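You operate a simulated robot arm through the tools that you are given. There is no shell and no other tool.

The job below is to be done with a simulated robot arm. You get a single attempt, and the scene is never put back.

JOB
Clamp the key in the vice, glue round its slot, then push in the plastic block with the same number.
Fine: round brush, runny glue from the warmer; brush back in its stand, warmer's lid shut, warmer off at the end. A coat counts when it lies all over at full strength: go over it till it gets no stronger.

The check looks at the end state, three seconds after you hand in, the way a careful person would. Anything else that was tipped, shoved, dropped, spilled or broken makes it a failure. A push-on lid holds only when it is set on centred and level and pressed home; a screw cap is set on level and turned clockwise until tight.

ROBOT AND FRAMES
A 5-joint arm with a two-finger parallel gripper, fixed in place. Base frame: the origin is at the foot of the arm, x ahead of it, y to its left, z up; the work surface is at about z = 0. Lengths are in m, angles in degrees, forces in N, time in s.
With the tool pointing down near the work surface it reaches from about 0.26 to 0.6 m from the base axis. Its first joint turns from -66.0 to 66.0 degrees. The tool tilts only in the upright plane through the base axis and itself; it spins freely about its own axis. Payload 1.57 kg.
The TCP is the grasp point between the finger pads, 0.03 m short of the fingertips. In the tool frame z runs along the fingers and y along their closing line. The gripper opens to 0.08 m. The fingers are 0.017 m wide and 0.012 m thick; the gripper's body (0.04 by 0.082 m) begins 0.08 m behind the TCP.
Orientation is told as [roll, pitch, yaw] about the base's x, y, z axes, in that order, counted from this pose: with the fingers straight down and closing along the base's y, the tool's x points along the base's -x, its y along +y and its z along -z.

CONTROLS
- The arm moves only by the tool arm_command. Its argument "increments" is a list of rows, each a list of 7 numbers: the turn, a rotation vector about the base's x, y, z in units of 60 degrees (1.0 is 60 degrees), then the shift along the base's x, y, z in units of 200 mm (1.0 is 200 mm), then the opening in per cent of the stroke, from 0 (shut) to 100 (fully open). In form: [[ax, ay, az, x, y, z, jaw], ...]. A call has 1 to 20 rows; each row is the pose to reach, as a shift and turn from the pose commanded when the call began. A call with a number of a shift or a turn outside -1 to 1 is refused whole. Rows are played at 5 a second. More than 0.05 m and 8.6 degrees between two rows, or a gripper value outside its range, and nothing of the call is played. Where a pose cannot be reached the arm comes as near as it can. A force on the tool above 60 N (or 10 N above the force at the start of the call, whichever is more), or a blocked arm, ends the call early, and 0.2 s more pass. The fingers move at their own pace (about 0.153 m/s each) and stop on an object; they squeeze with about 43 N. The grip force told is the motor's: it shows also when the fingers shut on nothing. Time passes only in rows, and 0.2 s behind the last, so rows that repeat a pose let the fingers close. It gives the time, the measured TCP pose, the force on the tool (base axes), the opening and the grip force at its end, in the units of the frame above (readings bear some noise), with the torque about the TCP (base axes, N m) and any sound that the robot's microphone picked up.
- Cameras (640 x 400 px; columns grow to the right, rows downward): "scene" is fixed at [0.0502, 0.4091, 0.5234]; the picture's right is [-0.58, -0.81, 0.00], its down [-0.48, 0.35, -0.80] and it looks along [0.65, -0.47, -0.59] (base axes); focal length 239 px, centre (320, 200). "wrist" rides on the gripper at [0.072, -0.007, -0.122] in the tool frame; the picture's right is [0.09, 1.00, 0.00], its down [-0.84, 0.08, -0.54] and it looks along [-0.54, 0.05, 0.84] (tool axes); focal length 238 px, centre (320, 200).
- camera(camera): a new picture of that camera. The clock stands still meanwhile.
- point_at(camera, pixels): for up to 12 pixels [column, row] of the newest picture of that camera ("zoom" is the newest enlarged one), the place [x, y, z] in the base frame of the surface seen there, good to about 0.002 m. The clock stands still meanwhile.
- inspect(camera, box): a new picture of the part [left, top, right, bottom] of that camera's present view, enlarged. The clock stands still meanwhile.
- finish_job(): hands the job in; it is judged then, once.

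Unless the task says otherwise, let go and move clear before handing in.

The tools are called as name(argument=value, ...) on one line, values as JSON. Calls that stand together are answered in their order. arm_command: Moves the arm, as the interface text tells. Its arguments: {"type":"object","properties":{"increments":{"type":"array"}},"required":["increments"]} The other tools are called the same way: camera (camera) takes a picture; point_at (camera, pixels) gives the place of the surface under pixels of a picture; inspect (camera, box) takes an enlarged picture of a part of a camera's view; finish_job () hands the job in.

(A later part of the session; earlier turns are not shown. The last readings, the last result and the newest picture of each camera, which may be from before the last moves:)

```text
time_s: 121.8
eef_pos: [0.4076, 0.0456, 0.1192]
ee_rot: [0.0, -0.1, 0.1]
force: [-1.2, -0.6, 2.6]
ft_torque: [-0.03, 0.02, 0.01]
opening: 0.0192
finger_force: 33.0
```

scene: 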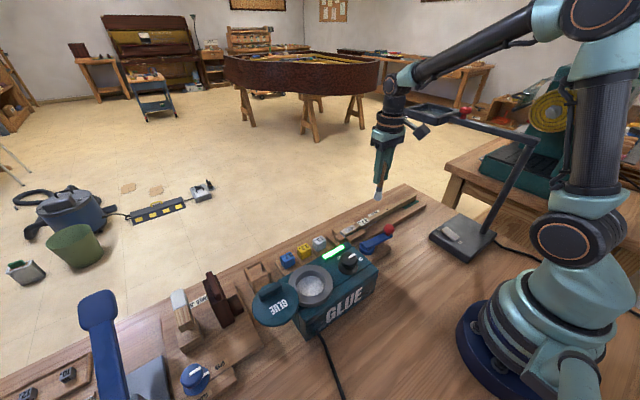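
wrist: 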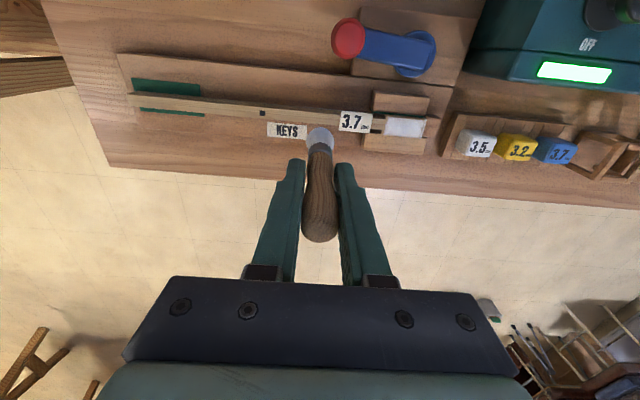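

arm_command(increments=[[0, 0, 0, 0, 0.025, -0.001, 5], [0, 0, 0, 0, 0.05, -0.001, 5], [0, 0, 0, 0, 0.075, -0.001, 5], [0, 0, 0, 0, 0.09, -0.001, 5], [0, 0, 0, 0.015, 0.09, -0.001, 5], [0, 0, 0, 0.015, 0.065, -0.001, 5], [0, 0, 0, 0.015, 0.04, -0.001, 5], [0, 0, 0, 0.015, 0.015, -0.001, 5], [0, 0, 0, 0.015, -0.01, -0.001, 5], [0, 0, 0, 0.015, -0.035, -0.001, 5], [0, 0, 0, 0.015, -0.06, -0.001, 5], [0, 0, 0, 0.015, -0.085, -0.001, 5], [0, 0, 0, 0.015, -0.1, -0.001, 5], [0, 0, 0, 0.03, -0.1, -0.001, 5], [0, 0, 0, 0.03, -0.075, -0.001, 5], [0, 0, 0, 0.03, -0.05, -0.001, 5], [0, 0, 0, 0.03, -0.025, -0.001, 5], [0, 0, 0, 0.03, 0, -0.001, 5]])

inspect(camera="wrist", box=[250, 90, 390, 180])

inspect(camera="scene", box=[335, 212, 395, 252])

```text
time_s: 125.6
eef_pos: [0.4137, 0.0459, 0.1197]
ee_rot: [0.0, -0.2, 0.0]
force: [-0.1, 0.9, -0.3]
ft_torque: [0.0, -0.04, 0.05]
opening: 0.019
finger_force: 33.1
```

```text
4.44 times, centred on (320, 135) of wrist
```

zoom: 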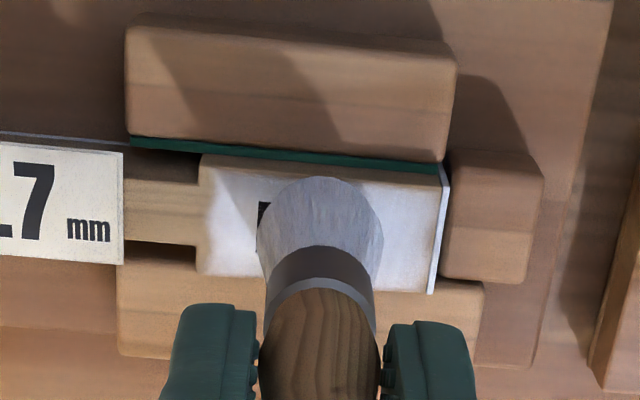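

```text
10.00 times, centred on (365, 232) of scene
```

zoom: 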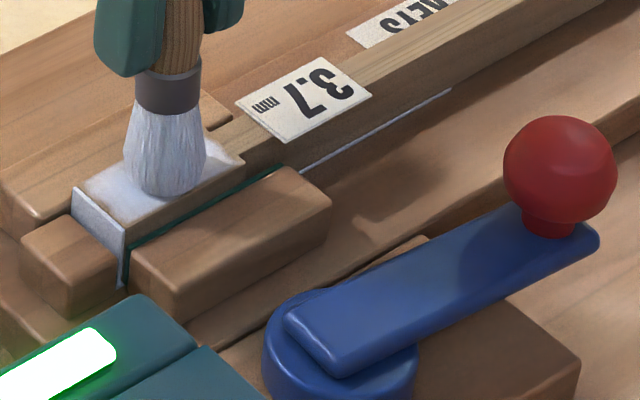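

The slot's dark corner shows again beside the brush (zoom 263,212), so its appearance through the coat varies; what matters is the area round the slot. I'll lift away and compare with before.

arm_command(increments=[[0, 0, 0, 0, 0, 0.05, 5], [0, 0, 0, 0, 0, 0.15, 5], [0, 0, 0, 0, -0.2, 0.3, 5], [0, 0, 0, 0, -0.4, 0.36, 5], [0, 0, 0, 0, -0.48, 0.36, 5], [0, 0, 0, 0, -0.48, 0.36, 5]])

inspect(camera="scene", box=[338, 220, 370, 245])

inspect(camera="wrist", box=[370, 95, 440, 145])

```text
time_s: 127.0
eef_pos: [0.4152, -0.0518, 0.1914]
ee_rot: [0.0, -0.3, 0.0]
force: [0.0, 0.1, -1.2]
ft_torque: [0.02, 0.03, -0.02]
opening: 0.0189
finger_force: 33.5
```

```text
16.00 times, centred on (354, 232) of scene
```

zoom: 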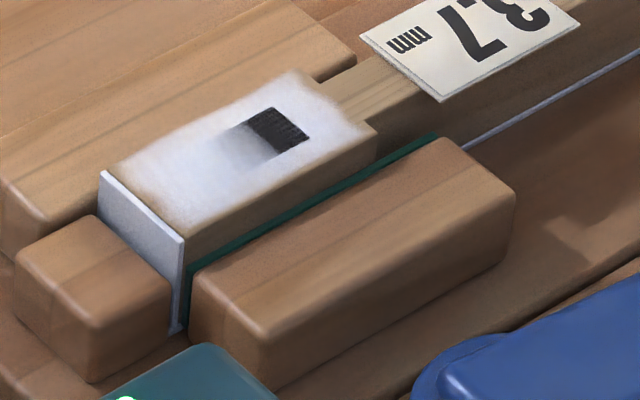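

```text
8.00 times, centred on (405, 120) of wrist
```

zoom: 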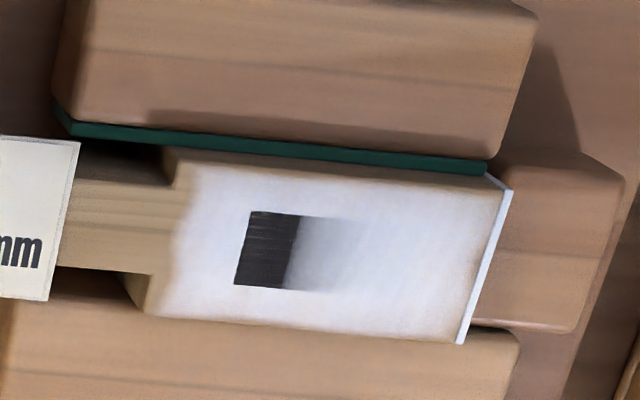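

The slot's -y end shows dark again while the surround stays evenly white, so that is just the slot hole showing. I'll check the surround's corners at high magnification.

inspect(camera="wrist", box=[385, 108, 435, 140])

inspect(camera="scene", box=[342, 222, 364, 238])

camera(camera="wrist")

```text
12.50 times, centred on (410, 124) of wrist
```

zoom: 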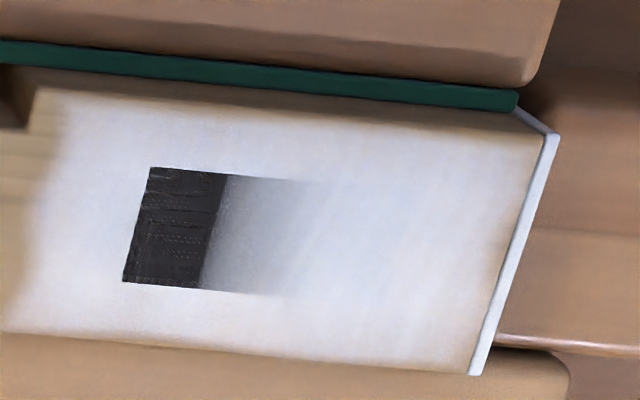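

```text
16.00 times, centred on (353, 230) of scene
```

zoom: 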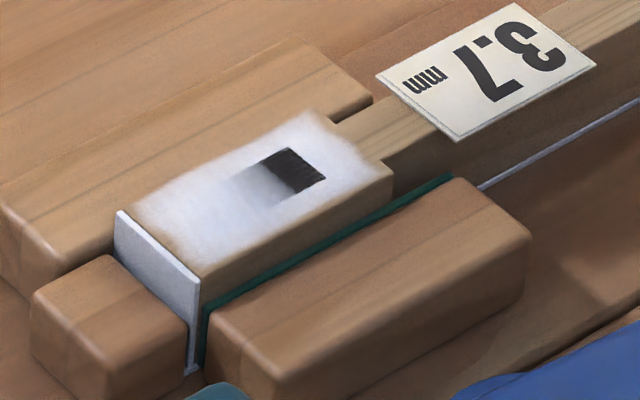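

```text
taken
```

wrist: 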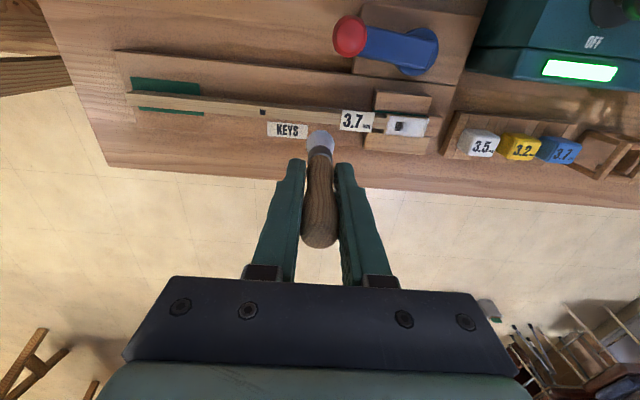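

The surround is evenly white right to the soft edges. To be sure of the -y end I'll make one more gentle session there, with small single-step descents.

arm_command(increments=[[0, 0, 0, -0.015, 0.2, 0, 5], [0, 0, 0, -0.015, 0.41, 0, 5], [0, 0, 0, -0.015, 0.41, -0.15, 5], [0, 0, 0, -0.015, 0.41, -0.28, 5], [0, 0, 0, -0.015, 0.41, -0.35, 5], [0, 0, 0, -0.015, 0.41, -0.361, 5], [0, 0, 0, -0.015, 0.41, -0.361, 5]])

```text
time_s: 128.6
eef_pos: [0.4121, 0.032, 0.1204]
ee_rot: [0.0, -0.3, 0.0]
force: [-0.2, -0.3, 0.3]
ft_torque: [-0.07, 0.03, 0.0]
opening: 0.0188
finger_force: 33.1
```

arm_command(increments=[[0, 0, 0, 0, 0, -0.002, 5], [0, 0, 0, 0, 0, -0.002, 5]])

inspect(camera="scene", box=[338, 220, 370, 245])

```text
time_s: 129.2
eef_pos: [0.4116, 0.0317, 0.1198]
ee_rot: [0.1, -0.4, 0.0]
force: [-0.5, -0.7, 5.3]
ft_torque: [-0.04, -0.02, -0.02]
opening: 0.0188
finger_force: 33.3
```

```text
16.00 times, centred on (354, 232) of scene
```

zoom: 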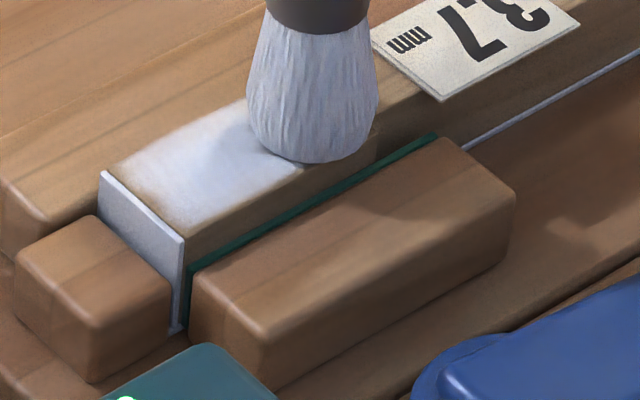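

A 5 N contact: good. Small strokes across x and y here.

arm_command(increments=[[0, 0, 0, 0.015, 0, 0, 5], [0, 0, 0, 0.015, 0.02, 0, 5], [0, 0, 0, 0.015, 0.04, 0, 5], [0, 0, 0, 0, 0.04, 0, 5], [0, 0, 0, -0.015, 0.04, 0, 5], [0, 0, 0, -0.015, 0.02, 0, 5], [0, 0, 0, -0.015, 0, 0, 5], [0, 0, 0, -0.015, -0.02, 0, 5], [0, 0, 0, 0, -0.03, 0, 5], [0, 0, 0, 0.015, -0.02, 0, 5], [0, 0, 0, 0.015, 0, 0, 5], [0, 0, 0, 0, 0, 0, 5]])

arm_command(increments=[[0, 0, 0, 0, 0, 0.05, 5], [0, 0, 0, 0, 0, 0.15, 5], [0, 0, 0, 0, -0.2, 0.3, 5], [0, 0, 0, 0, -0.41, 0.36, 5], [0, 0, 0, 0, -0.41, 0.36, 5]])

inspect(camera="scene", box=[342, 222, 364, 238])

inspect(camera="wrist", box=[385, 108, 435, 140])

```text
time_s: 131.8
eef_pos: [0.4111, 0.0338, 0.1196]
ee_rot: [0.1, -0.3, 0.1]
force: [0.3, -0.3, -0.6]
ft_torque: [0.04, -0.02, -0.05]
opening: 0.0191
finger_force: 33.0
```

```text
time_s: 133.0
eef_pos: [0.4106, -0.0509, 0.1921]
ee_rot: [0.1, -0.3, 0.1]
force: [0.9, 0.9, 1.1]
ft_torque: [-0.04, 0.01, 0.01]
opening: 0.019
finger_force: 33.3
```

```text
16.00 times, centred on (353, 230) of scene
```

zoom: 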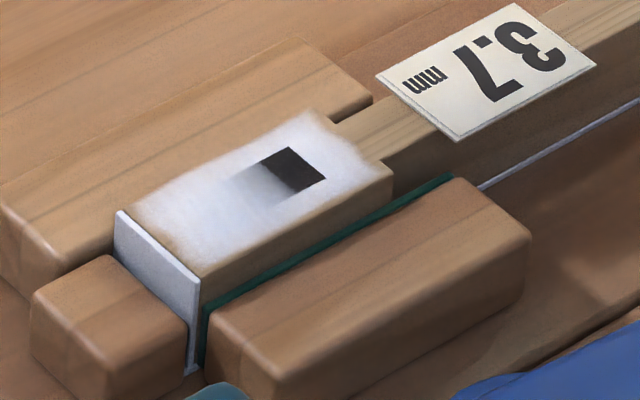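

```text
12.50 times, centred on (410, 124) of wrist
```

zoom: 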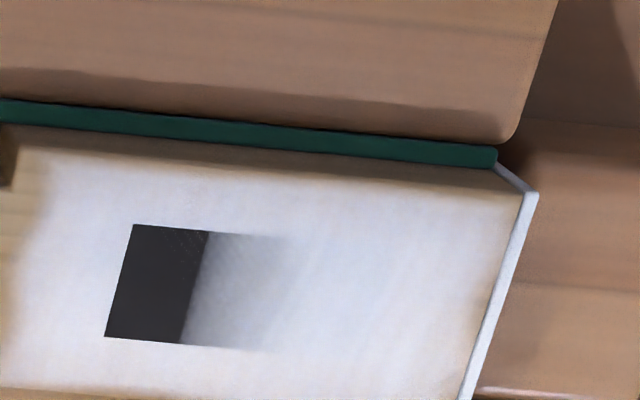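

Nothing changed with the extra strokes: the surround is evenly white and gets no stronger. Now I'll take the brush back to its stand.

arm_command(increments=[[0, 0, 0, 0, 0.15, 0.1, 5], [0, 0, 0, 0, 0.35, 0.2, 5], [0, 0, 0, 0.02, 0.55, 0.2, 5], [0, 0, 0, 0.04, 0.75, 0.2, 5], [0, 0, 0, 0.06, 0.95, 0.2, 5], [0, 0, 0, 0.078, 1.0, 0.2, 5]])

arm_command(increments=[[0, 0, 0, 0, 0.2, 0, 5], [0, 0, 0, 0, 0.4, 0, 5], [0, 0, 0, 0, 0.6, 0, 5], [0, 0, 0, 0, 0.8, 0, 5], [0, 0, 0, 0, 0.86, 0, 5], [0, 0, 0, 0, 0.86, -0.1, 5], [0, 0, 0, 0, 0.86, -0.1, 5]])

camera(camera="wrist")

inspect(camera="scene", box=[210, 180, 310, 300])

```text
time_s: 134.4
eef_pos: [0.4288, 0.1523, 0.2311]
ee_rot: [0.0, -0.3, -0.1]
force: [-0.4, -0.1, -0.7]
ft_torque: [-0.02, 0.0, -0.02]
opening: 0.0189
finger_force: 33.1
```

```text
time_s: 136.0
eef_pos: [0.4257, 0.3229, 0.2106]
ee_rot: [0.1, -0.1, 0.0]
force: [0.9, 0.1, 0.2]
ft_torque: [-0.02, 0.05, 0.0]
opening: 0.019
finger_force: 33.0
```

```text
taken
```

wrist: 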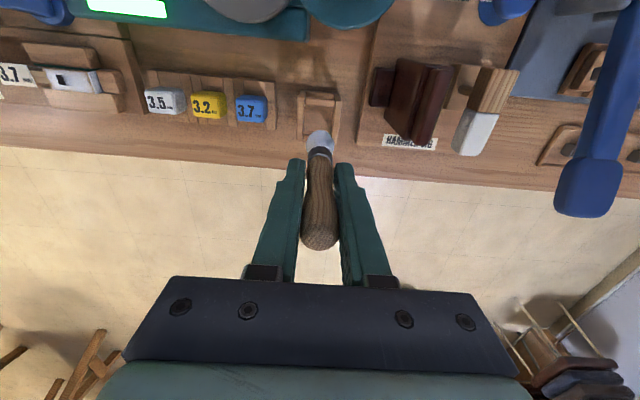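

```text
3.33 times, centred on (260, 240) of scene
```

zoom: 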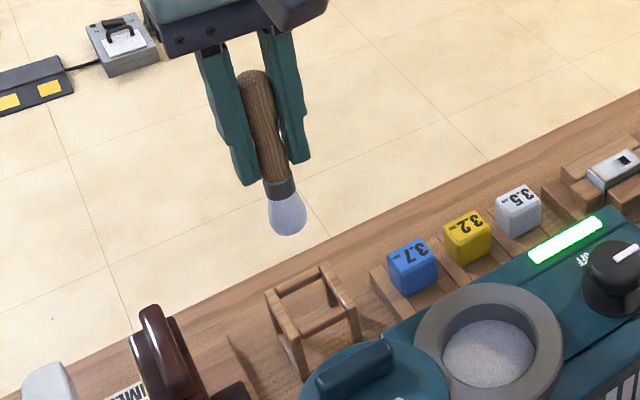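

point_at(camera="zoom", pixels=[[288, 234], [288, 230], [275, 228], [303, 226], [285, 198], [252, 75], [250, 72]])

point_at(camera="wrist", pixels=[[319, 243], [310, 238], [330, 238], [319, 230], [318, 118], [320, 105], [310, 112], [330, 112], [319, 134], [306, 140], [333, 140], [319, 96]])

inspect(camera="wrist", box=[285, 80, 355, 160])

```text
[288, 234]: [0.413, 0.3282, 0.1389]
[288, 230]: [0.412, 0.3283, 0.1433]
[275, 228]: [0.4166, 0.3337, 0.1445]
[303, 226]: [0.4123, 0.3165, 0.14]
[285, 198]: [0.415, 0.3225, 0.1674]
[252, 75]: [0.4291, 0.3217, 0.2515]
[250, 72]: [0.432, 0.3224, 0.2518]
```

```text
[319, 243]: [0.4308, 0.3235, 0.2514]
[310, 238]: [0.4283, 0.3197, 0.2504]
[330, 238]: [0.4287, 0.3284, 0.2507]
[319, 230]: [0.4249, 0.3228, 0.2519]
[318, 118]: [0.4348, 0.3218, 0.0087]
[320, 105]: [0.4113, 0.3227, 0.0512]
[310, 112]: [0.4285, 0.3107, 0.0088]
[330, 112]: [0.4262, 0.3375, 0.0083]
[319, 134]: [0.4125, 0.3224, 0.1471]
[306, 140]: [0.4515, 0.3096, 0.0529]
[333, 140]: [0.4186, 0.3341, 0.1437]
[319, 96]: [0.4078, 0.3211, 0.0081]
```

```text
5.00 times, centred on (320, 120) of wrist
```

zoom: 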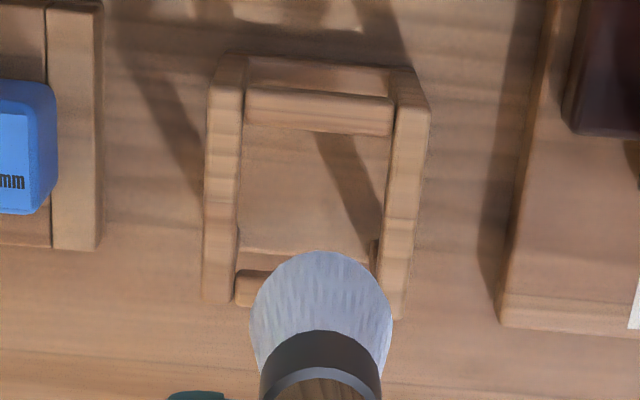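

Stand floor is z 0.0085, rail tops 0.053; the brush tip is now 0.072 below the TCP, so resting height is about TCP 0.085 with fingertips just above the rails. I'll lower into the stand partway and check.

arm_command(increments=[[0, 0, 0, 0.002, -0.004, -0.15, 5], [0, 0, 0, 0.002, -0.004, -0.3, 5], [0, 0, 0, 0.002, -0.004, -0.4, 5], [0, 0, 0, 0.002, -0.004, -0.48, 5], [0, 0, 0, 0.002, -0.004, -0.54, 5], [0, 0, 0, 0.002, -0.004, -0.54, 5]])

inspect(camera="scene", box=[235, 230, 305, 300])

inspect(camera="wrist", box=[260, 90, 380, 250])

```text
time_s: 137.4
eef_pos: [0.4262, 0.3204, 0.1045]
ee_rot: [0.1, 0.0, 0.0]
force: [-0.2, 0.6, -1.1]
ft_torque: [0.04, 0.03, 0.0]
opening: 0.0189
finger_force: 32.9
```

```text
5.71 times, centred on (270, 265) of scene
```

zoom: 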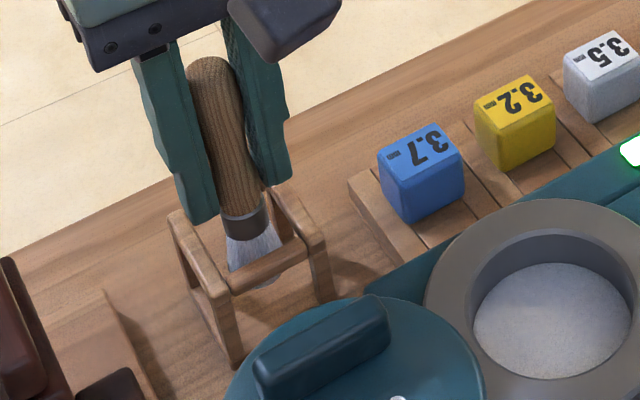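

```text
2.50 times, centred on (320, 170) of wrist
```

zoom: 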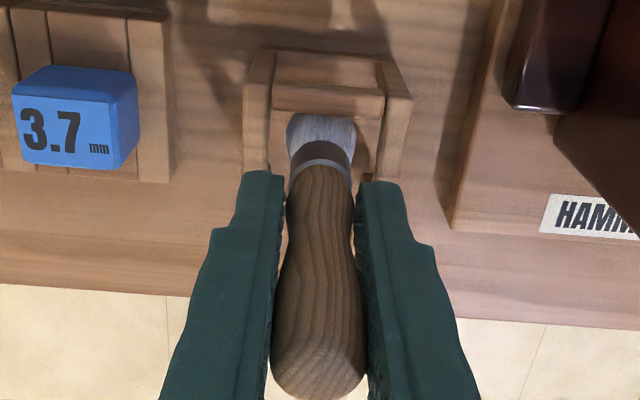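

The bristles are inside the stand, clear of the bars. Lowering further to near the resting height.

arm_command(increments=[[0, 0, 0, 0, 0.004, -0.04, 5], [0, 0, 0, 0, 0.004, -0.07, 5], [0, 0, 0, 0, 0.004, -0.08, 5], [0, 0, 0, 0, 0.004, -0.08, 5]])

inspect(camera="scene", box=[240, 240, 300, 300])

```text
time_s: 138.4
eef_pos: [0.4268, 0.3224, 0.0874]
ee_rot: [0.2, -0.2, 0.0]
force: [0.0, 0.6, 0.6]
ft_torque: [-0.01, 0.0, 0.0]
opening: 0.0187
finger_force: 32.7
```

```text
6.67 times, centred on (270, 270) of scene
```

zoom: 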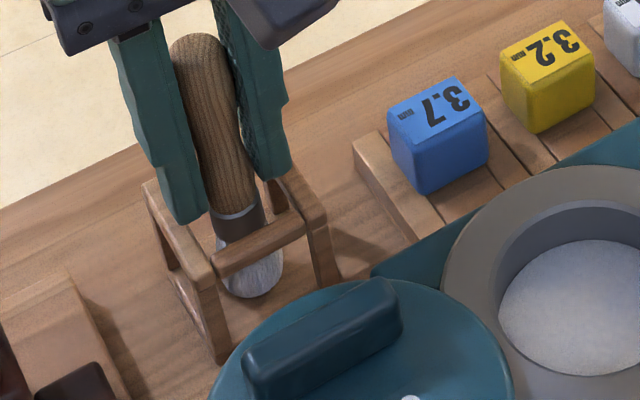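

point_at(camera="zoom", pixels=[[200, 40], [205, 45], [250, 295], [185, 215], [260, 175], [165, 215], [310, 215], [255, 245]])

```text
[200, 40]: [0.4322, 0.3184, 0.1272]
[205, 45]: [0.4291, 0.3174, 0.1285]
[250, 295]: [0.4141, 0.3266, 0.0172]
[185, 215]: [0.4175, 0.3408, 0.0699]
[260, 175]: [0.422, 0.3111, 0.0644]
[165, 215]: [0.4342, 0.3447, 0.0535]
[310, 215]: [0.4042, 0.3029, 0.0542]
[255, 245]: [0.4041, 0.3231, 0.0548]
```

The handle top is at 0.128, about 3–4 mm above rest. I'll lower 1.6 mm more and watch the force.

arm_command(increments=[[0, 0, 0, 0, 0, -0.004, 5], [0, 0, 0, 0, 0, -0.008, 5], [0, 0, 0, 0, 0, -0.008, 5]])

```text
time_s: 139.2
eef_pos: [0.4283, 0.3229, 0.0857]
ee_rot: [0.2, -0.1, 0.0]
force: [0.2, -0.1, 0.8]
ft_torque: [0.04, 0.01, -0.03]
opening: 0.0188
finger_force: 33.2
```

No contact yet, fingertips just above the rails. Releasing slowly.

arm_command(increments=[[0, 0, 0, 0, 0, 0, 26], [0, 0, 0, 0, 0, 0, 30], [0, 0, 0, 0, 0, 0, 35], [0, 0, 0, 0, 0, 0, 40], [0, 0, 0, 0, 0, 0, 50], [0, 0, 0, 0, 0, 0, 50]])

inspect(camera="scene", box=[240, 240, 300, 300])

inspect(camera="wrist", box=[260, 90, 380, 250])

```text
time_s: 140.6
eef_pos: [0.4259, 0.3232, 0.0866]
ee_rot: [0.1, -0.1, -0.1]
force: [-0.2, -0.5, 0.0]
ft_torque: [0.01, 0.0, -0.01]
opening: 0.0397
finger_force: 0.0
```

```text
6.67 times, centred on (270, 270) of scene
```

zoom: 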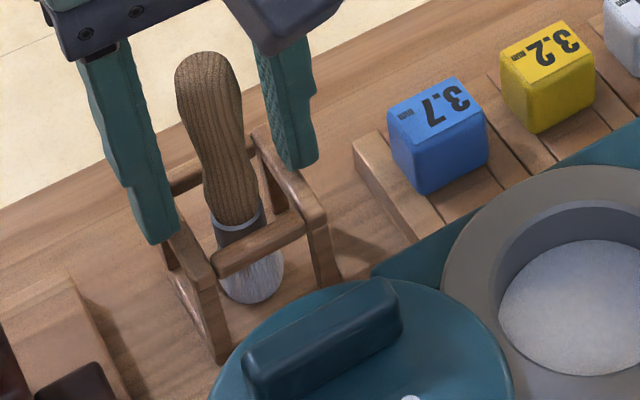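

```text
2.50 times, centred on (320, 170) of wrist
```

zoom: 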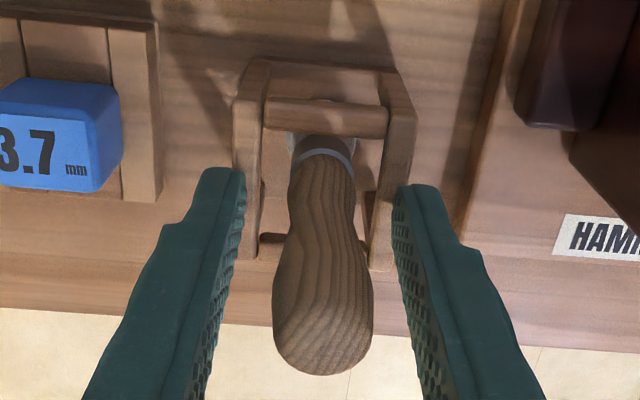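

The brush stands freely upright in its stand. I'll rise clear and move over to the blue 3.7 block.

arm_command(increments=[[0, 0, 0, 0, 0, 0.1, 50], [0, 0, 0, 0, 0, 0.3, 50], [0, 0, 0, 0, 0, 0.5, 50], [0, 0, 0, -0.1, -0.1, 0.5, 50], [0, 0, 0, -0.3, -0.25, 0.5, 60], [0, 0, 0, -0.45, -0.38, 0.45, 70], [0, 0, 0, -0.45, -0.39, 0.4, 70], [0, 0, 0, -0.45, -0.39, 0.4, 70]])

camera(camera="wrist")

inspect(camera="wrist", box=[250, 130, 390, 240])

inspect(camera="scene", box=[230, 230, 310, 300])

```text
time_s: 142.4
eef_pos: [0.3371, 0.2449, 0.1655]
ee_rot: [0.0, -0.1, 0.0]
force: [-0.6, -0.2, 0.4]
ft_torque: [-0.06, 0.0, -0.02]
opening: 0.0561
finger_force: 0.0
```

```text
taken
```

wrist: 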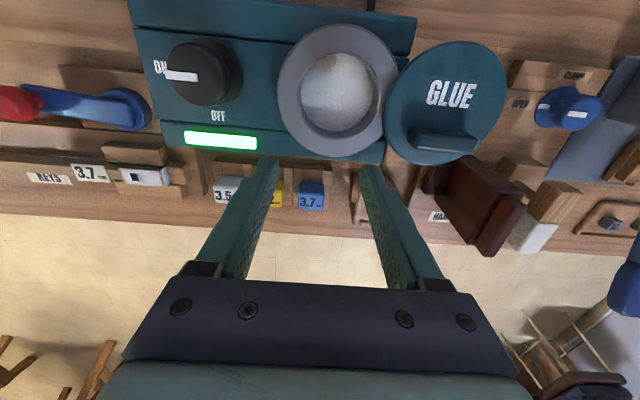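

```text
3.64 times, centred on (320, 185) of wrist
```

zoom: 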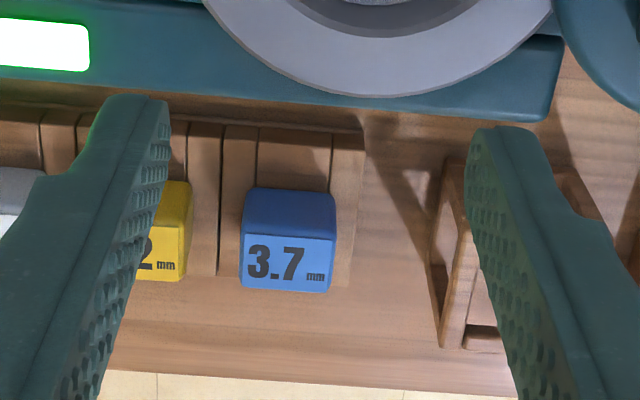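

```text
5.71 times, centred on (270, 265) of scene
```

zoom: 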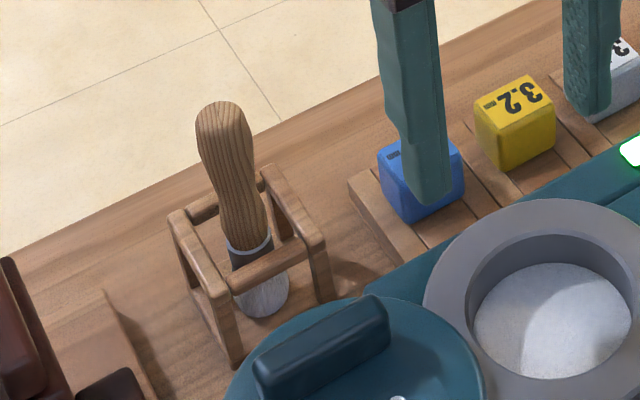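

The brush stands well. Now measuring the blue block (wrist zoom 290,260) and its surroundings.

inspect(camera="wrist", box=[280, 165, 350, 215])

point_at(camera="zoom", pixels=[[180, 232], [345, 240], [335, 340], [175, 330], [258, 285], [180, 150], [345, 155], [260, 190], [140, 150], [390, 150], [258, 245], [100, 150]])

```text
8.00 times, centred on (315, 190) of wrist
```

zoom: 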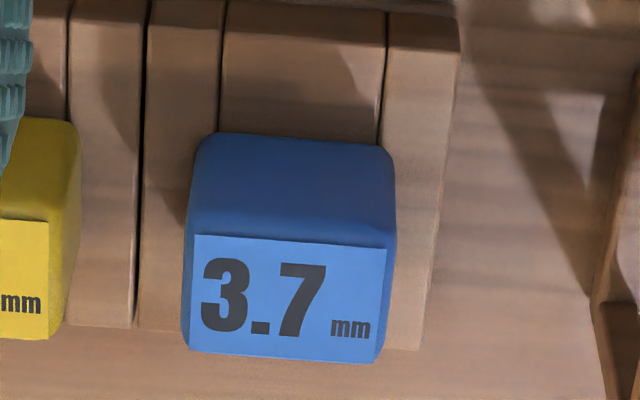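

```text
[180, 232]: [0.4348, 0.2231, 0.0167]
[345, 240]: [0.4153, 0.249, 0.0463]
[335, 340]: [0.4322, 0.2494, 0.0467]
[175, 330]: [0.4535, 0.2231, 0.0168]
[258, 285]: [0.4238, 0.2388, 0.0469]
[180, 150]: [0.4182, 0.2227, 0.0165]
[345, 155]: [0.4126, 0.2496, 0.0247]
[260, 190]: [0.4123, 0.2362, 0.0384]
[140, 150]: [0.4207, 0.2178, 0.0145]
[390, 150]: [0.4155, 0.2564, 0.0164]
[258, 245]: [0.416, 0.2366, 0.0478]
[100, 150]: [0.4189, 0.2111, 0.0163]
```

point_at(camera="zoom", pixels=[[197, 290], [205, 290], [375, 290], [385, 290], [391, 290], [258, 350], [258, 355], [205, 170], [385, 170], [200, 200], [390, 200], [190, 300]])

inspect(camera="scene", box=[270, 240, 330, 275])

```text
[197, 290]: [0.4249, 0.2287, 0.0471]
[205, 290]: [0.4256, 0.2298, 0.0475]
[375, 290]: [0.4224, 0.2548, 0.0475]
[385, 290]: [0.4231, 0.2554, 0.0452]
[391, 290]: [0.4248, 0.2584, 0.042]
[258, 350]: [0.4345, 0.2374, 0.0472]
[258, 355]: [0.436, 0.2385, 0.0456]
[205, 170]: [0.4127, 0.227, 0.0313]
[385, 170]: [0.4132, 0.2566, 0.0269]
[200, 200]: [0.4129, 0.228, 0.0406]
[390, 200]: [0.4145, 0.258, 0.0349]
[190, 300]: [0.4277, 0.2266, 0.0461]
```

```text
10.67 times, centred on (300, 258) of scene
```

zoom: 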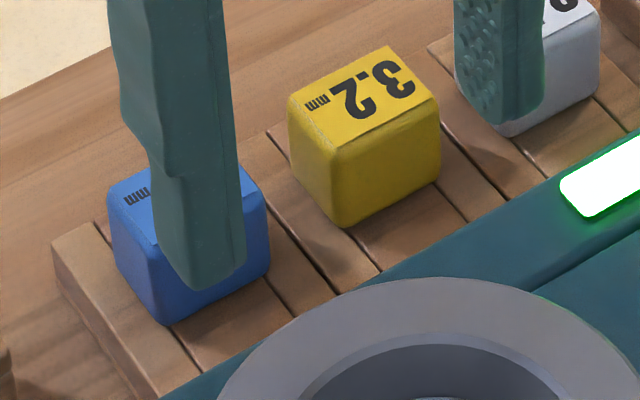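

The block spans x 0.4125–0.4365, y 0.227–0.2575, top z 0.047, neighbours about 2 cm away in y. I'll grip it across x (hand turned 90°), which also gives room on the key.

arm_command(increments=[[0, 0, 0.125, 0.05, 0, 0.08, 50], [0, 0, 0.25, 0.12, 0, 0.08, 50], [0, 0, 0.375, 0.2, 0, 0.08, 50], [0, 0, 0.5, 0.28, 0, 0.08, 50], [0, 0, 0.625, 0.36, 0, 0.08, 50], [0, 0, 0.75, 0.43, 0, 0.08, 50], [0, 0, 0.875, 0.435, -0.01, 0.08, 50], [0, 0, 1.0, 0.435, -0.013, 0.08, 50]])

arm_command(increments=[[0, 0, 0.125, 0, 0, 0, 50], [0, 0, 0.25, 0, 0, 0, 50], [0, 0, 0.375, 0, 0, 0, 50], [0, 0, 0.5, 0, 0, 0, 50], [0, 0, 0.5, 0, 0, 0, 50]])

camera(camera="wrist")

camera(camera="scene")

```text
time_s: 144.2
eef_pos: [0.425, 0.2432, 0.1809]
ee_rot: [-0.1, -0.2, 60.3]
force: [0.6, -0.9, -0.2]
ft_torque: [0.0, 0.0, 0.01]
opening: 0.0399
finger_force: 0.1
```

```text
time_s: 145.4
eef_pos: [0.4243, 0.2422, 0.1811]
ee_rot: [-0.1, 0.0, 90.1]
force: [0.1, -0.2, 0.8]
ft_torque: [0.0, -0.01, 0.01]
opening: 0.0398
finger_force: 0.1
```

```text
taken
```

wrist: 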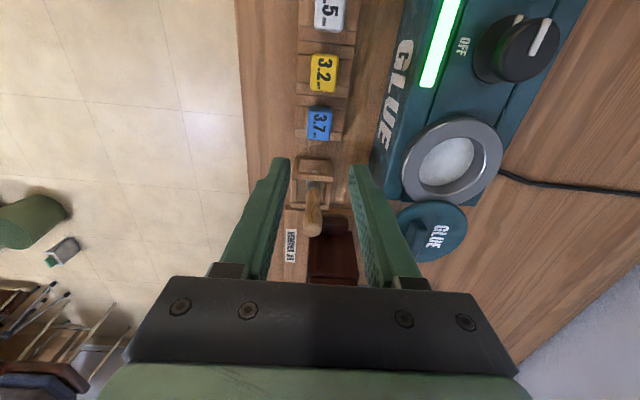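

```text
taken
```

scene: 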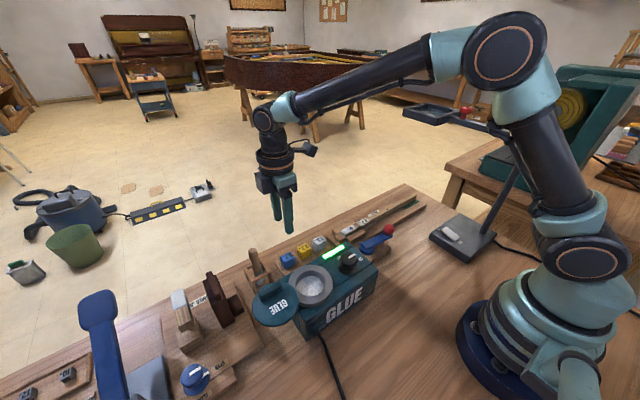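

The blue block (px 319,123) lines up between the fingers. Measuring its centre from this view.

inspect(camera="wrist", box=[280, 80, 360, 160])

point_at(camera="zoom", pixels=[[320, 225], [260, 225], [375, 225], [320, 150], [318, 280], [255, 190], [380, 190], [320, 190], [300, 300], [340, 140]])

```text
5.00 times, centred on (320, 120) of wrist
```

zoom: 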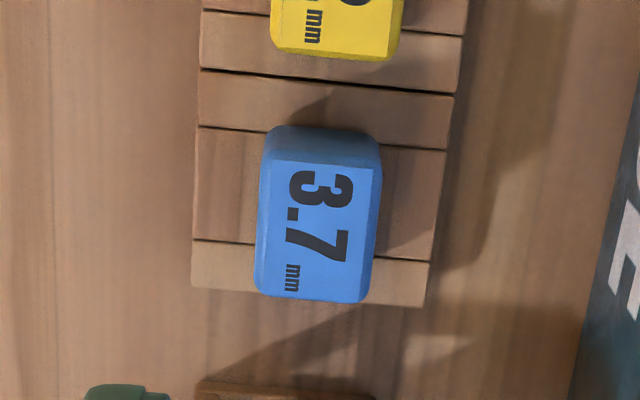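

```text
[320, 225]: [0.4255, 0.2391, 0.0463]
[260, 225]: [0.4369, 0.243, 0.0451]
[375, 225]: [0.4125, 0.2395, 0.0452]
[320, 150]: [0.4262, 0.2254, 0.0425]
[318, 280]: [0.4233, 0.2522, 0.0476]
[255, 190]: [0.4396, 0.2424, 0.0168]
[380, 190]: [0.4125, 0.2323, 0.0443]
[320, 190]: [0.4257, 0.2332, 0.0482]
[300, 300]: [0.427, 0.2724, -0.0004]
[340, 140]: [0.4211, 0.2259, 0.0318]
```

Block centre is (0.4247, 0.241). I'll descend so the fingertips are just above the rack (TCP z 0.051) and close.

arm_command(increments=[[0, 0, 0, 0.001, -0.006, -0.2, 50], [0, 0, 0, 0.001, -0.006, -0.4, 50], [0, 0, 0, 0.001, -0.006, -0.55, 50], [0, 0, 0, 0.001, -0.006, -0.645, 50], [0, 0, 0, 0.001, -0.006, -0.645, 50]])

camera(camera="wrist")

inspect(camera="scene", box=[260, 220, 340, 280])

```text
time_s: 146.6
eef_pos: [0.4237, 0.242, 0.052]
ee_rot: [-0.2, 0.0, 89.9]
force: [0.5, -0.4, 0.2]
ft_torque: [0.02, -0.01, 0.01]
opening: 0.04
finger_force: 0.1
```

```text
taken
```

wrist: 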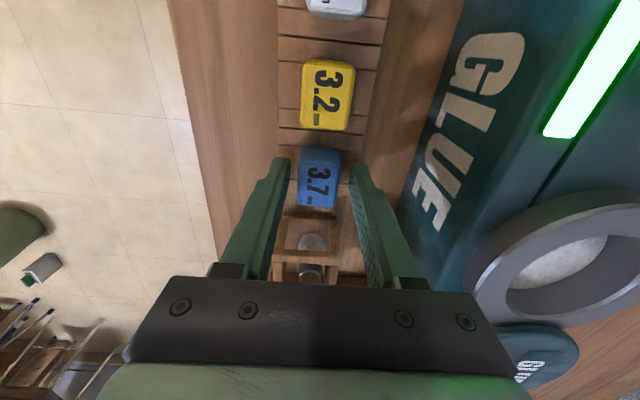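

```text
6.67 times, centred on (300, 250) of scene
```

zoom: 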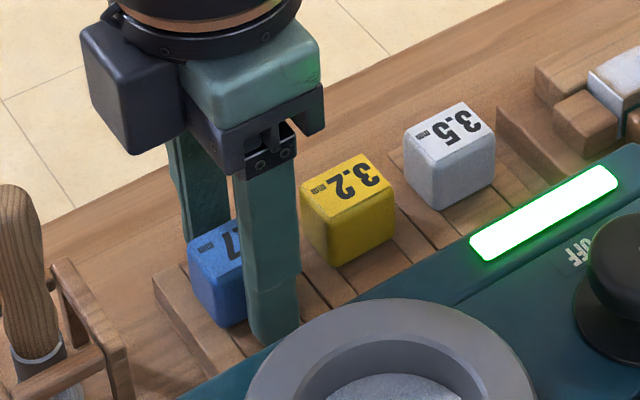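

The block's top face (rows 165–207) is centred on the grip point row (~188). Closing the fingers.

arm_command(increments=[[0, 0, 0, 0, 0, 0, 40], [0, 0, 0, 0, 0, 0, 30], [0, 0, 0, 0, 0, 0, 15], [0, 0, 0, 0, 0, 0, 10], [0, 0, 0, 0, 0, 0, 10]])

arm_command(increments=[[0, 0, 0, 0, 0, 0.03, 10], [0, 0, 0, 0, 0, 0.08, 10], [0, 0, 0, 0, 0, 0.2, 10], [0, 0, 0, 0, 0, 0.35, 10], [0, 0, 0, 0, 0, 0.5, 10], [0, 0, 0, 0, 0, 0.5, 10]])

inspect(camera="scene", box=[260, 180, 340, 280])

camera(camera="wrist")

```text
time_s: 147.8
eef_pos: [0.4242, 0.2414, 0.0522]
ee_rot: [-0.3, -0.2, 90.0]
force: [1.1, 0.6, 0.5]
ft_torque: [0.03, 0.0, 0.04]
opening: 0.0246
finger_force: 36.3
```

```text
time_s: 149.2
eef_pos: [0.4221, 0.2421, 0.1538]
ee_rot: [-0.2, -0.1, 90.0]
force: [-1.1, -0.9, 0.3]
ft_torque: [-0.03, 0.02, 0.0]
opening: 0.0245
finger_force: 36.5
```

```text
4.00 times, centred on (300, 230) of scene
```

zoom: 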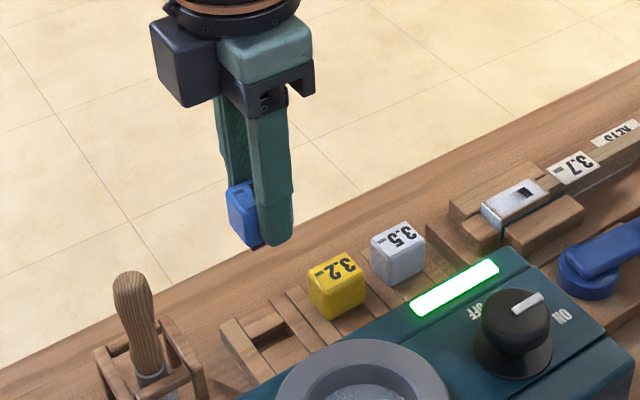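

```text
taken
```

wrist: 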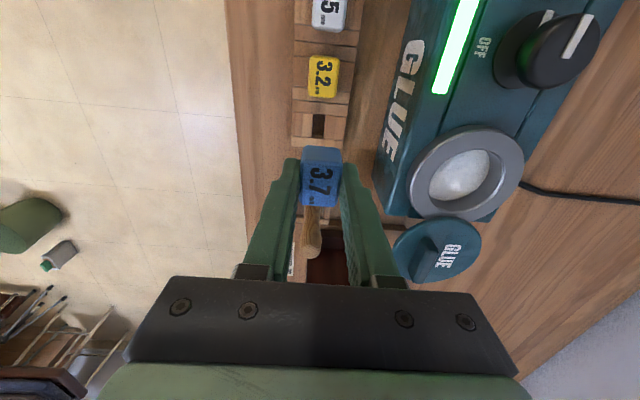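

The block is held (24.5 mm) and lifted, revealing its hole in the rack (wrist px 318,125). I'll look at the hole and the block's underside.

inspect(camera="wrist", box=[285, 90, 355, 150])

inspect(camera="scene", box=[300, 215, 330, 245])

inspect(camera="scene", box=[305, 225, 345, 285])

```text
6.67 times, centred on (320, 120) of wrist
```

zoom: 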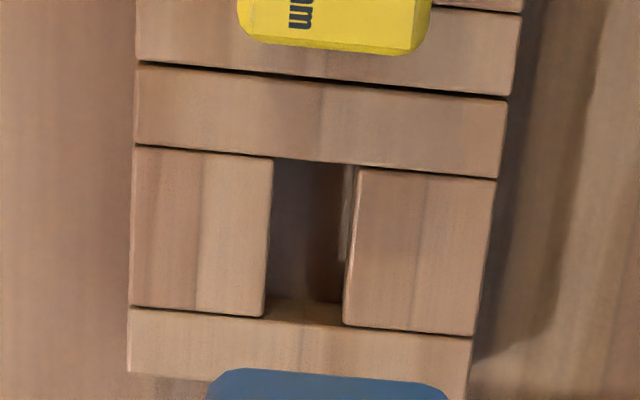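

```text
13.33 times, centred on (315, 230) of scene
```

zoom: 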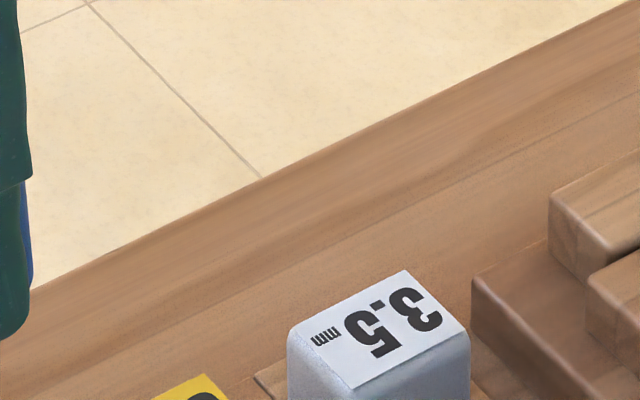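

```text
6.67 times, centred on (325, 255) of scene
```

zoom: 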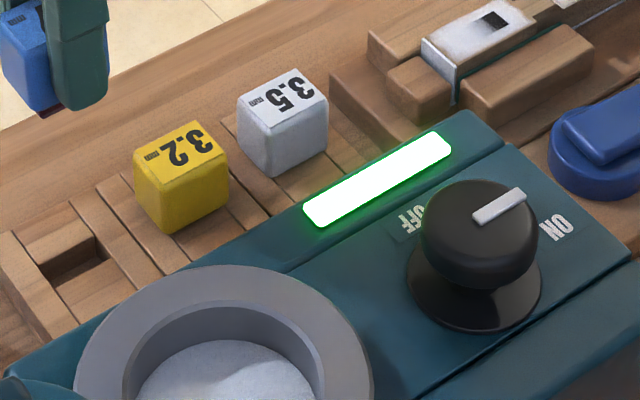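

point_at(camera="wrist", pixels=[[311, 125], [326, 125], [318, 112.5], [318, 137.5], [305, 125], [333, 125], [318, 110], [318, 141], [301, 118], [338, 118]])

inspect(camera="scene", box=[305, 215, 345, 250])

inspect(camera="scene", box=[300, 205, 360, 265])

inspect(camera="scene", box=[280, 215, 310, 245])

```text
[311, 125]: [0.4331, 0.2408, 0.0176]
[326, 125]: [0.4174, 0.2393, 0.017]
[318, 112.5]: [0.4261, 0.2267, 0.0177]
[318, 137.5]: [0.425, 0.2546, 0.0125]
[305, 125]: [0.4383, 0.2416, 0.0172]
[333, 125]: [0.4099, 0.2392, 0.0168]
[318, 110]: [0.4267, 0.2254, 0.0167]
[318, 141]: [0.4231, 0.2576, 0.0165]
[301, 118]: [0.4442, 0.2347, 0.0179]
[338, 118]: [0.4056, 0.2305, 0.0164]
```

```text
11.43 times, centred on (325, 232) of scene
```

zoom: 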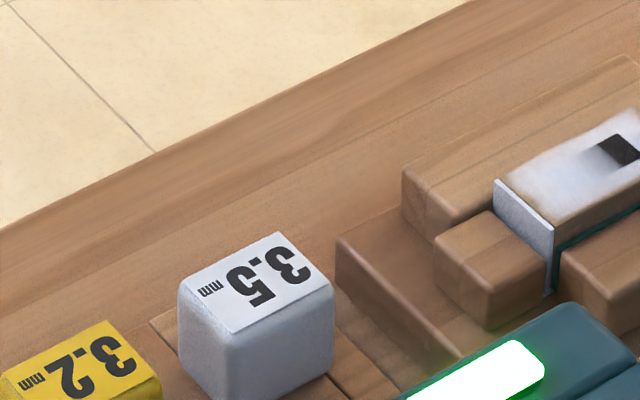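

```text
6.67 times, centred on (330, 235) of scene
```

zoom: 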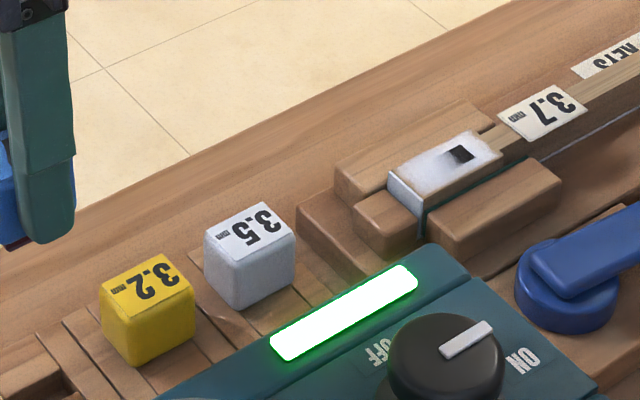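

```text
13.33 times, centred on (295, 230) of scene
```

zoom: 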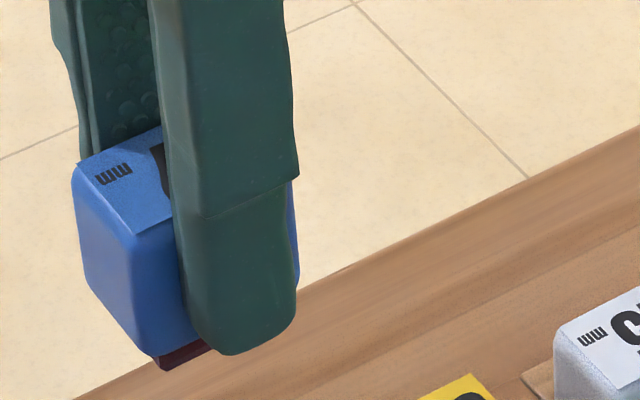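

The block has a dark tenon beneath matching the slot's orientation, so no turning is needed. I'll carry it over the key, staying high, and check alignment.

arm_command(increments=[[0, 0, 0, 0, -0.1, 0.05, 10], [0, 0, 0, -0.01, -0.3, 0.1, 10], [0, 0, 0, -0.02, -0.5, 0.1, 10], [0, 0, 0, -0.04, -0.7, 0.1, 10], [0, 0, 0, -0.06, -0.9, 0.1, 10], [0, 0, 0, -0.061, -0.975, 0.1, 10], [0, 0, 0, -0.061, -0.975, 0.1, 10]])

camera(camera="wrist")

inspect(camera="wrist", box=[260, 90, 380, 220])

inspect(camera="scene", box=[320, 170, 400, 250])

```text
time_s: 150.8
eef_pos: [0.4122, 0.0464, 0.1734]
ee_rot: [-0.1, 0.0, 90.1]
force: [0.4, 0.2, -0.1]
ft_torque: [-0.03, -0.02, 0.0]
opening: 0.0246
finger_force: 36.7
```

```text
taken
```

wrist: 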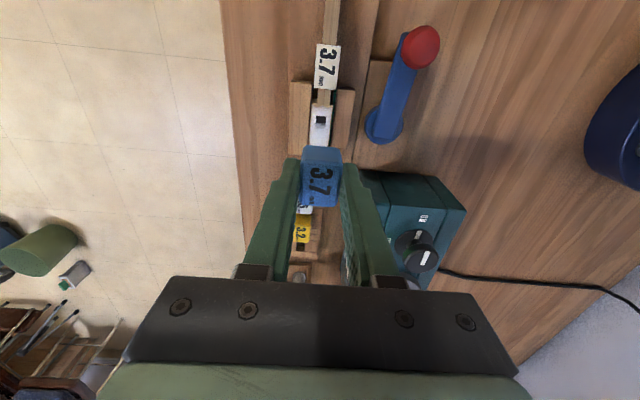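

```text
3.08 times, centred on (320, 155) of wrist
```

zoom: 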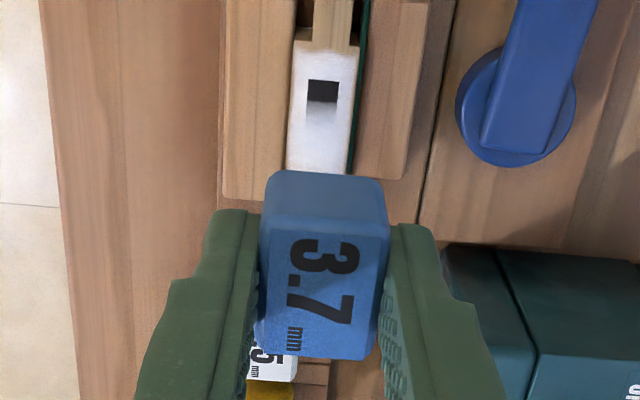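

```text
5.00 times, centred on (360, 210) of scene
```

zoom: 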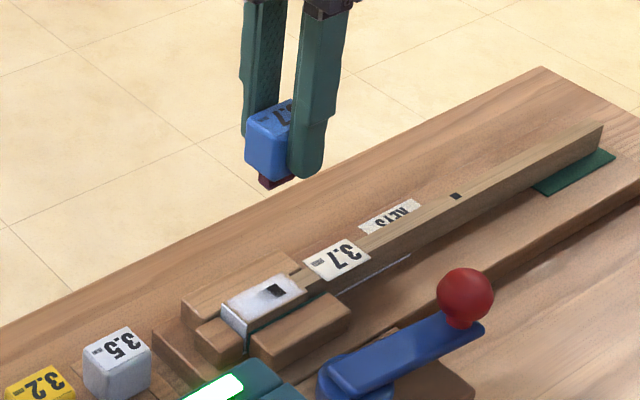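

The slot's visible end (zoom col 323) lines up with the tool axis column (322). I'll measure the tenon and slot from the scene camera for the y alignment.

inspect(camera="scene", box=[335, 180, 375, 215])

point_at(camera="zoom", pixels=[[130, 200], [60, 100], [60, 200], [120, 240], [165, 290], [180, 300], [200, 305], [125, 265], [150, 130], [100, 120]])

inspect(camera="wrist", box=[295, 90, 350, 140])

inspect(camera="wrist", box=[290, 135, 350, 215])

```text
11.43 times, centred on (355, 198) of scene
```

zoom: 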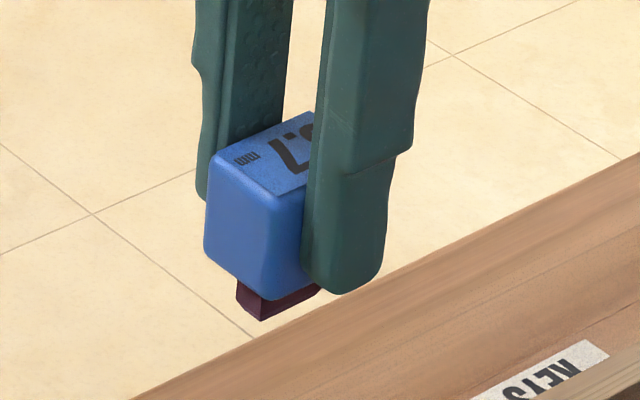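

```text
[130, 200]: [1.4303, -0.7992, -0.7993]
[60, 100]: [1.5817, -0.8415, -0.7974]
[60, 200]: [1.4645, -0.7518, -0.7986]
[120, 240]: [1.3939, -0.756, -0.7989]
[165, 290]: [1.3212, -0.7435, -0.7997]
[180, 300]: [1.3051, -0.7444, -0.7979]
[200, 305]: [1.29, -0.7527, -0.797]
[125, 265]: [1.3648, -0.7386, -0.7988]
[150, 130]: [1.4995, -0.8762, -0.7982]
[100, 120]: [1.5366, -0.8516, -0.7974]
```

```text
8.00 times, centred on (322, 115) of wrist
```

zoom: 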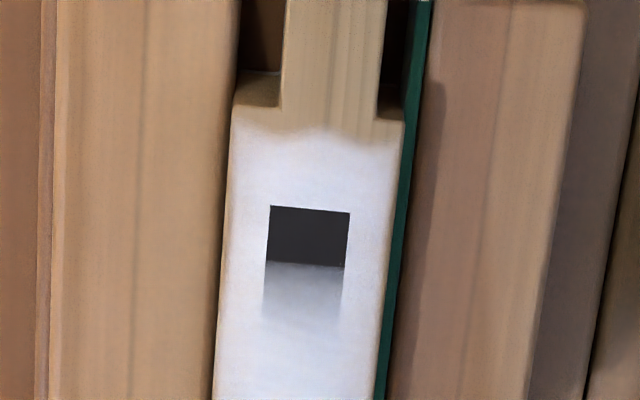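

```text
5.00 times, centred on (320, 175) of wrist
```

zoom: 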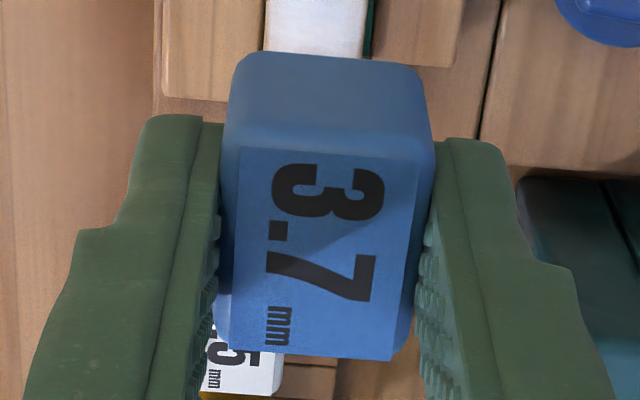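

I need the right pixels: tenon corners are around (237,305), (262,320), (318,290) in the scene zoom. Measuring again.

inspect(camera="scene", box=[335, 180, 375, 215])

point_at(camera="zoom", pixels=[[240, 300], [261, 314], [265, 316], [290, 305], [312, 293], [238, 287], [272, 290], [212, 255], [212, 180], [272, 220], [262, 303], [298, 270]])

```text
11.43 times, centred on (355, 198) of scene
```

zoom: 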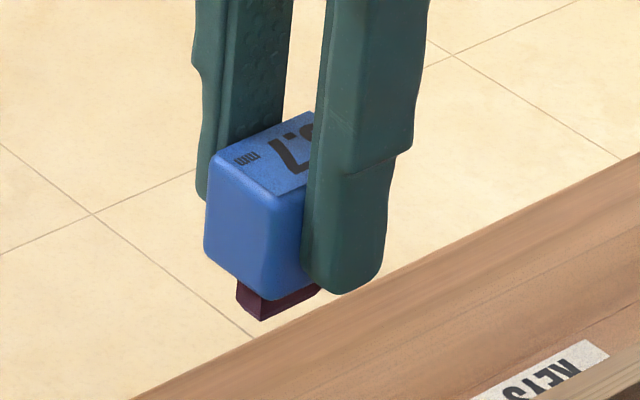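

```text
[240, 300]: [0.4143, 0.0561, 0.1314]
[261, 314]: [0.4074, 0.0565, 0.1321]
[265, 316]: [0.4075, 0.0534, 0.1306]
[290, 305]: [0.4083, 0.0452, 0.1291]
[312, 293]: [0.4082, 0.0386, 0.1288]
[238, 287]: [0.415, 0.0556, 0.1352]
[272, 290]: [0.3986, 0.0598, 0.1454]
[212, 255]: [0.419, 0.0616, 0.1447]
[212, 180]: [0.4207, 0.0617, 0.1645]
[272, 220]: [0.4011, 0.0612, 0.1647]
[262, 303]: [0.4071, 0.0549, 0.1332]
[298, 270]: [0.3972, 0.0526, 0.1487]
```

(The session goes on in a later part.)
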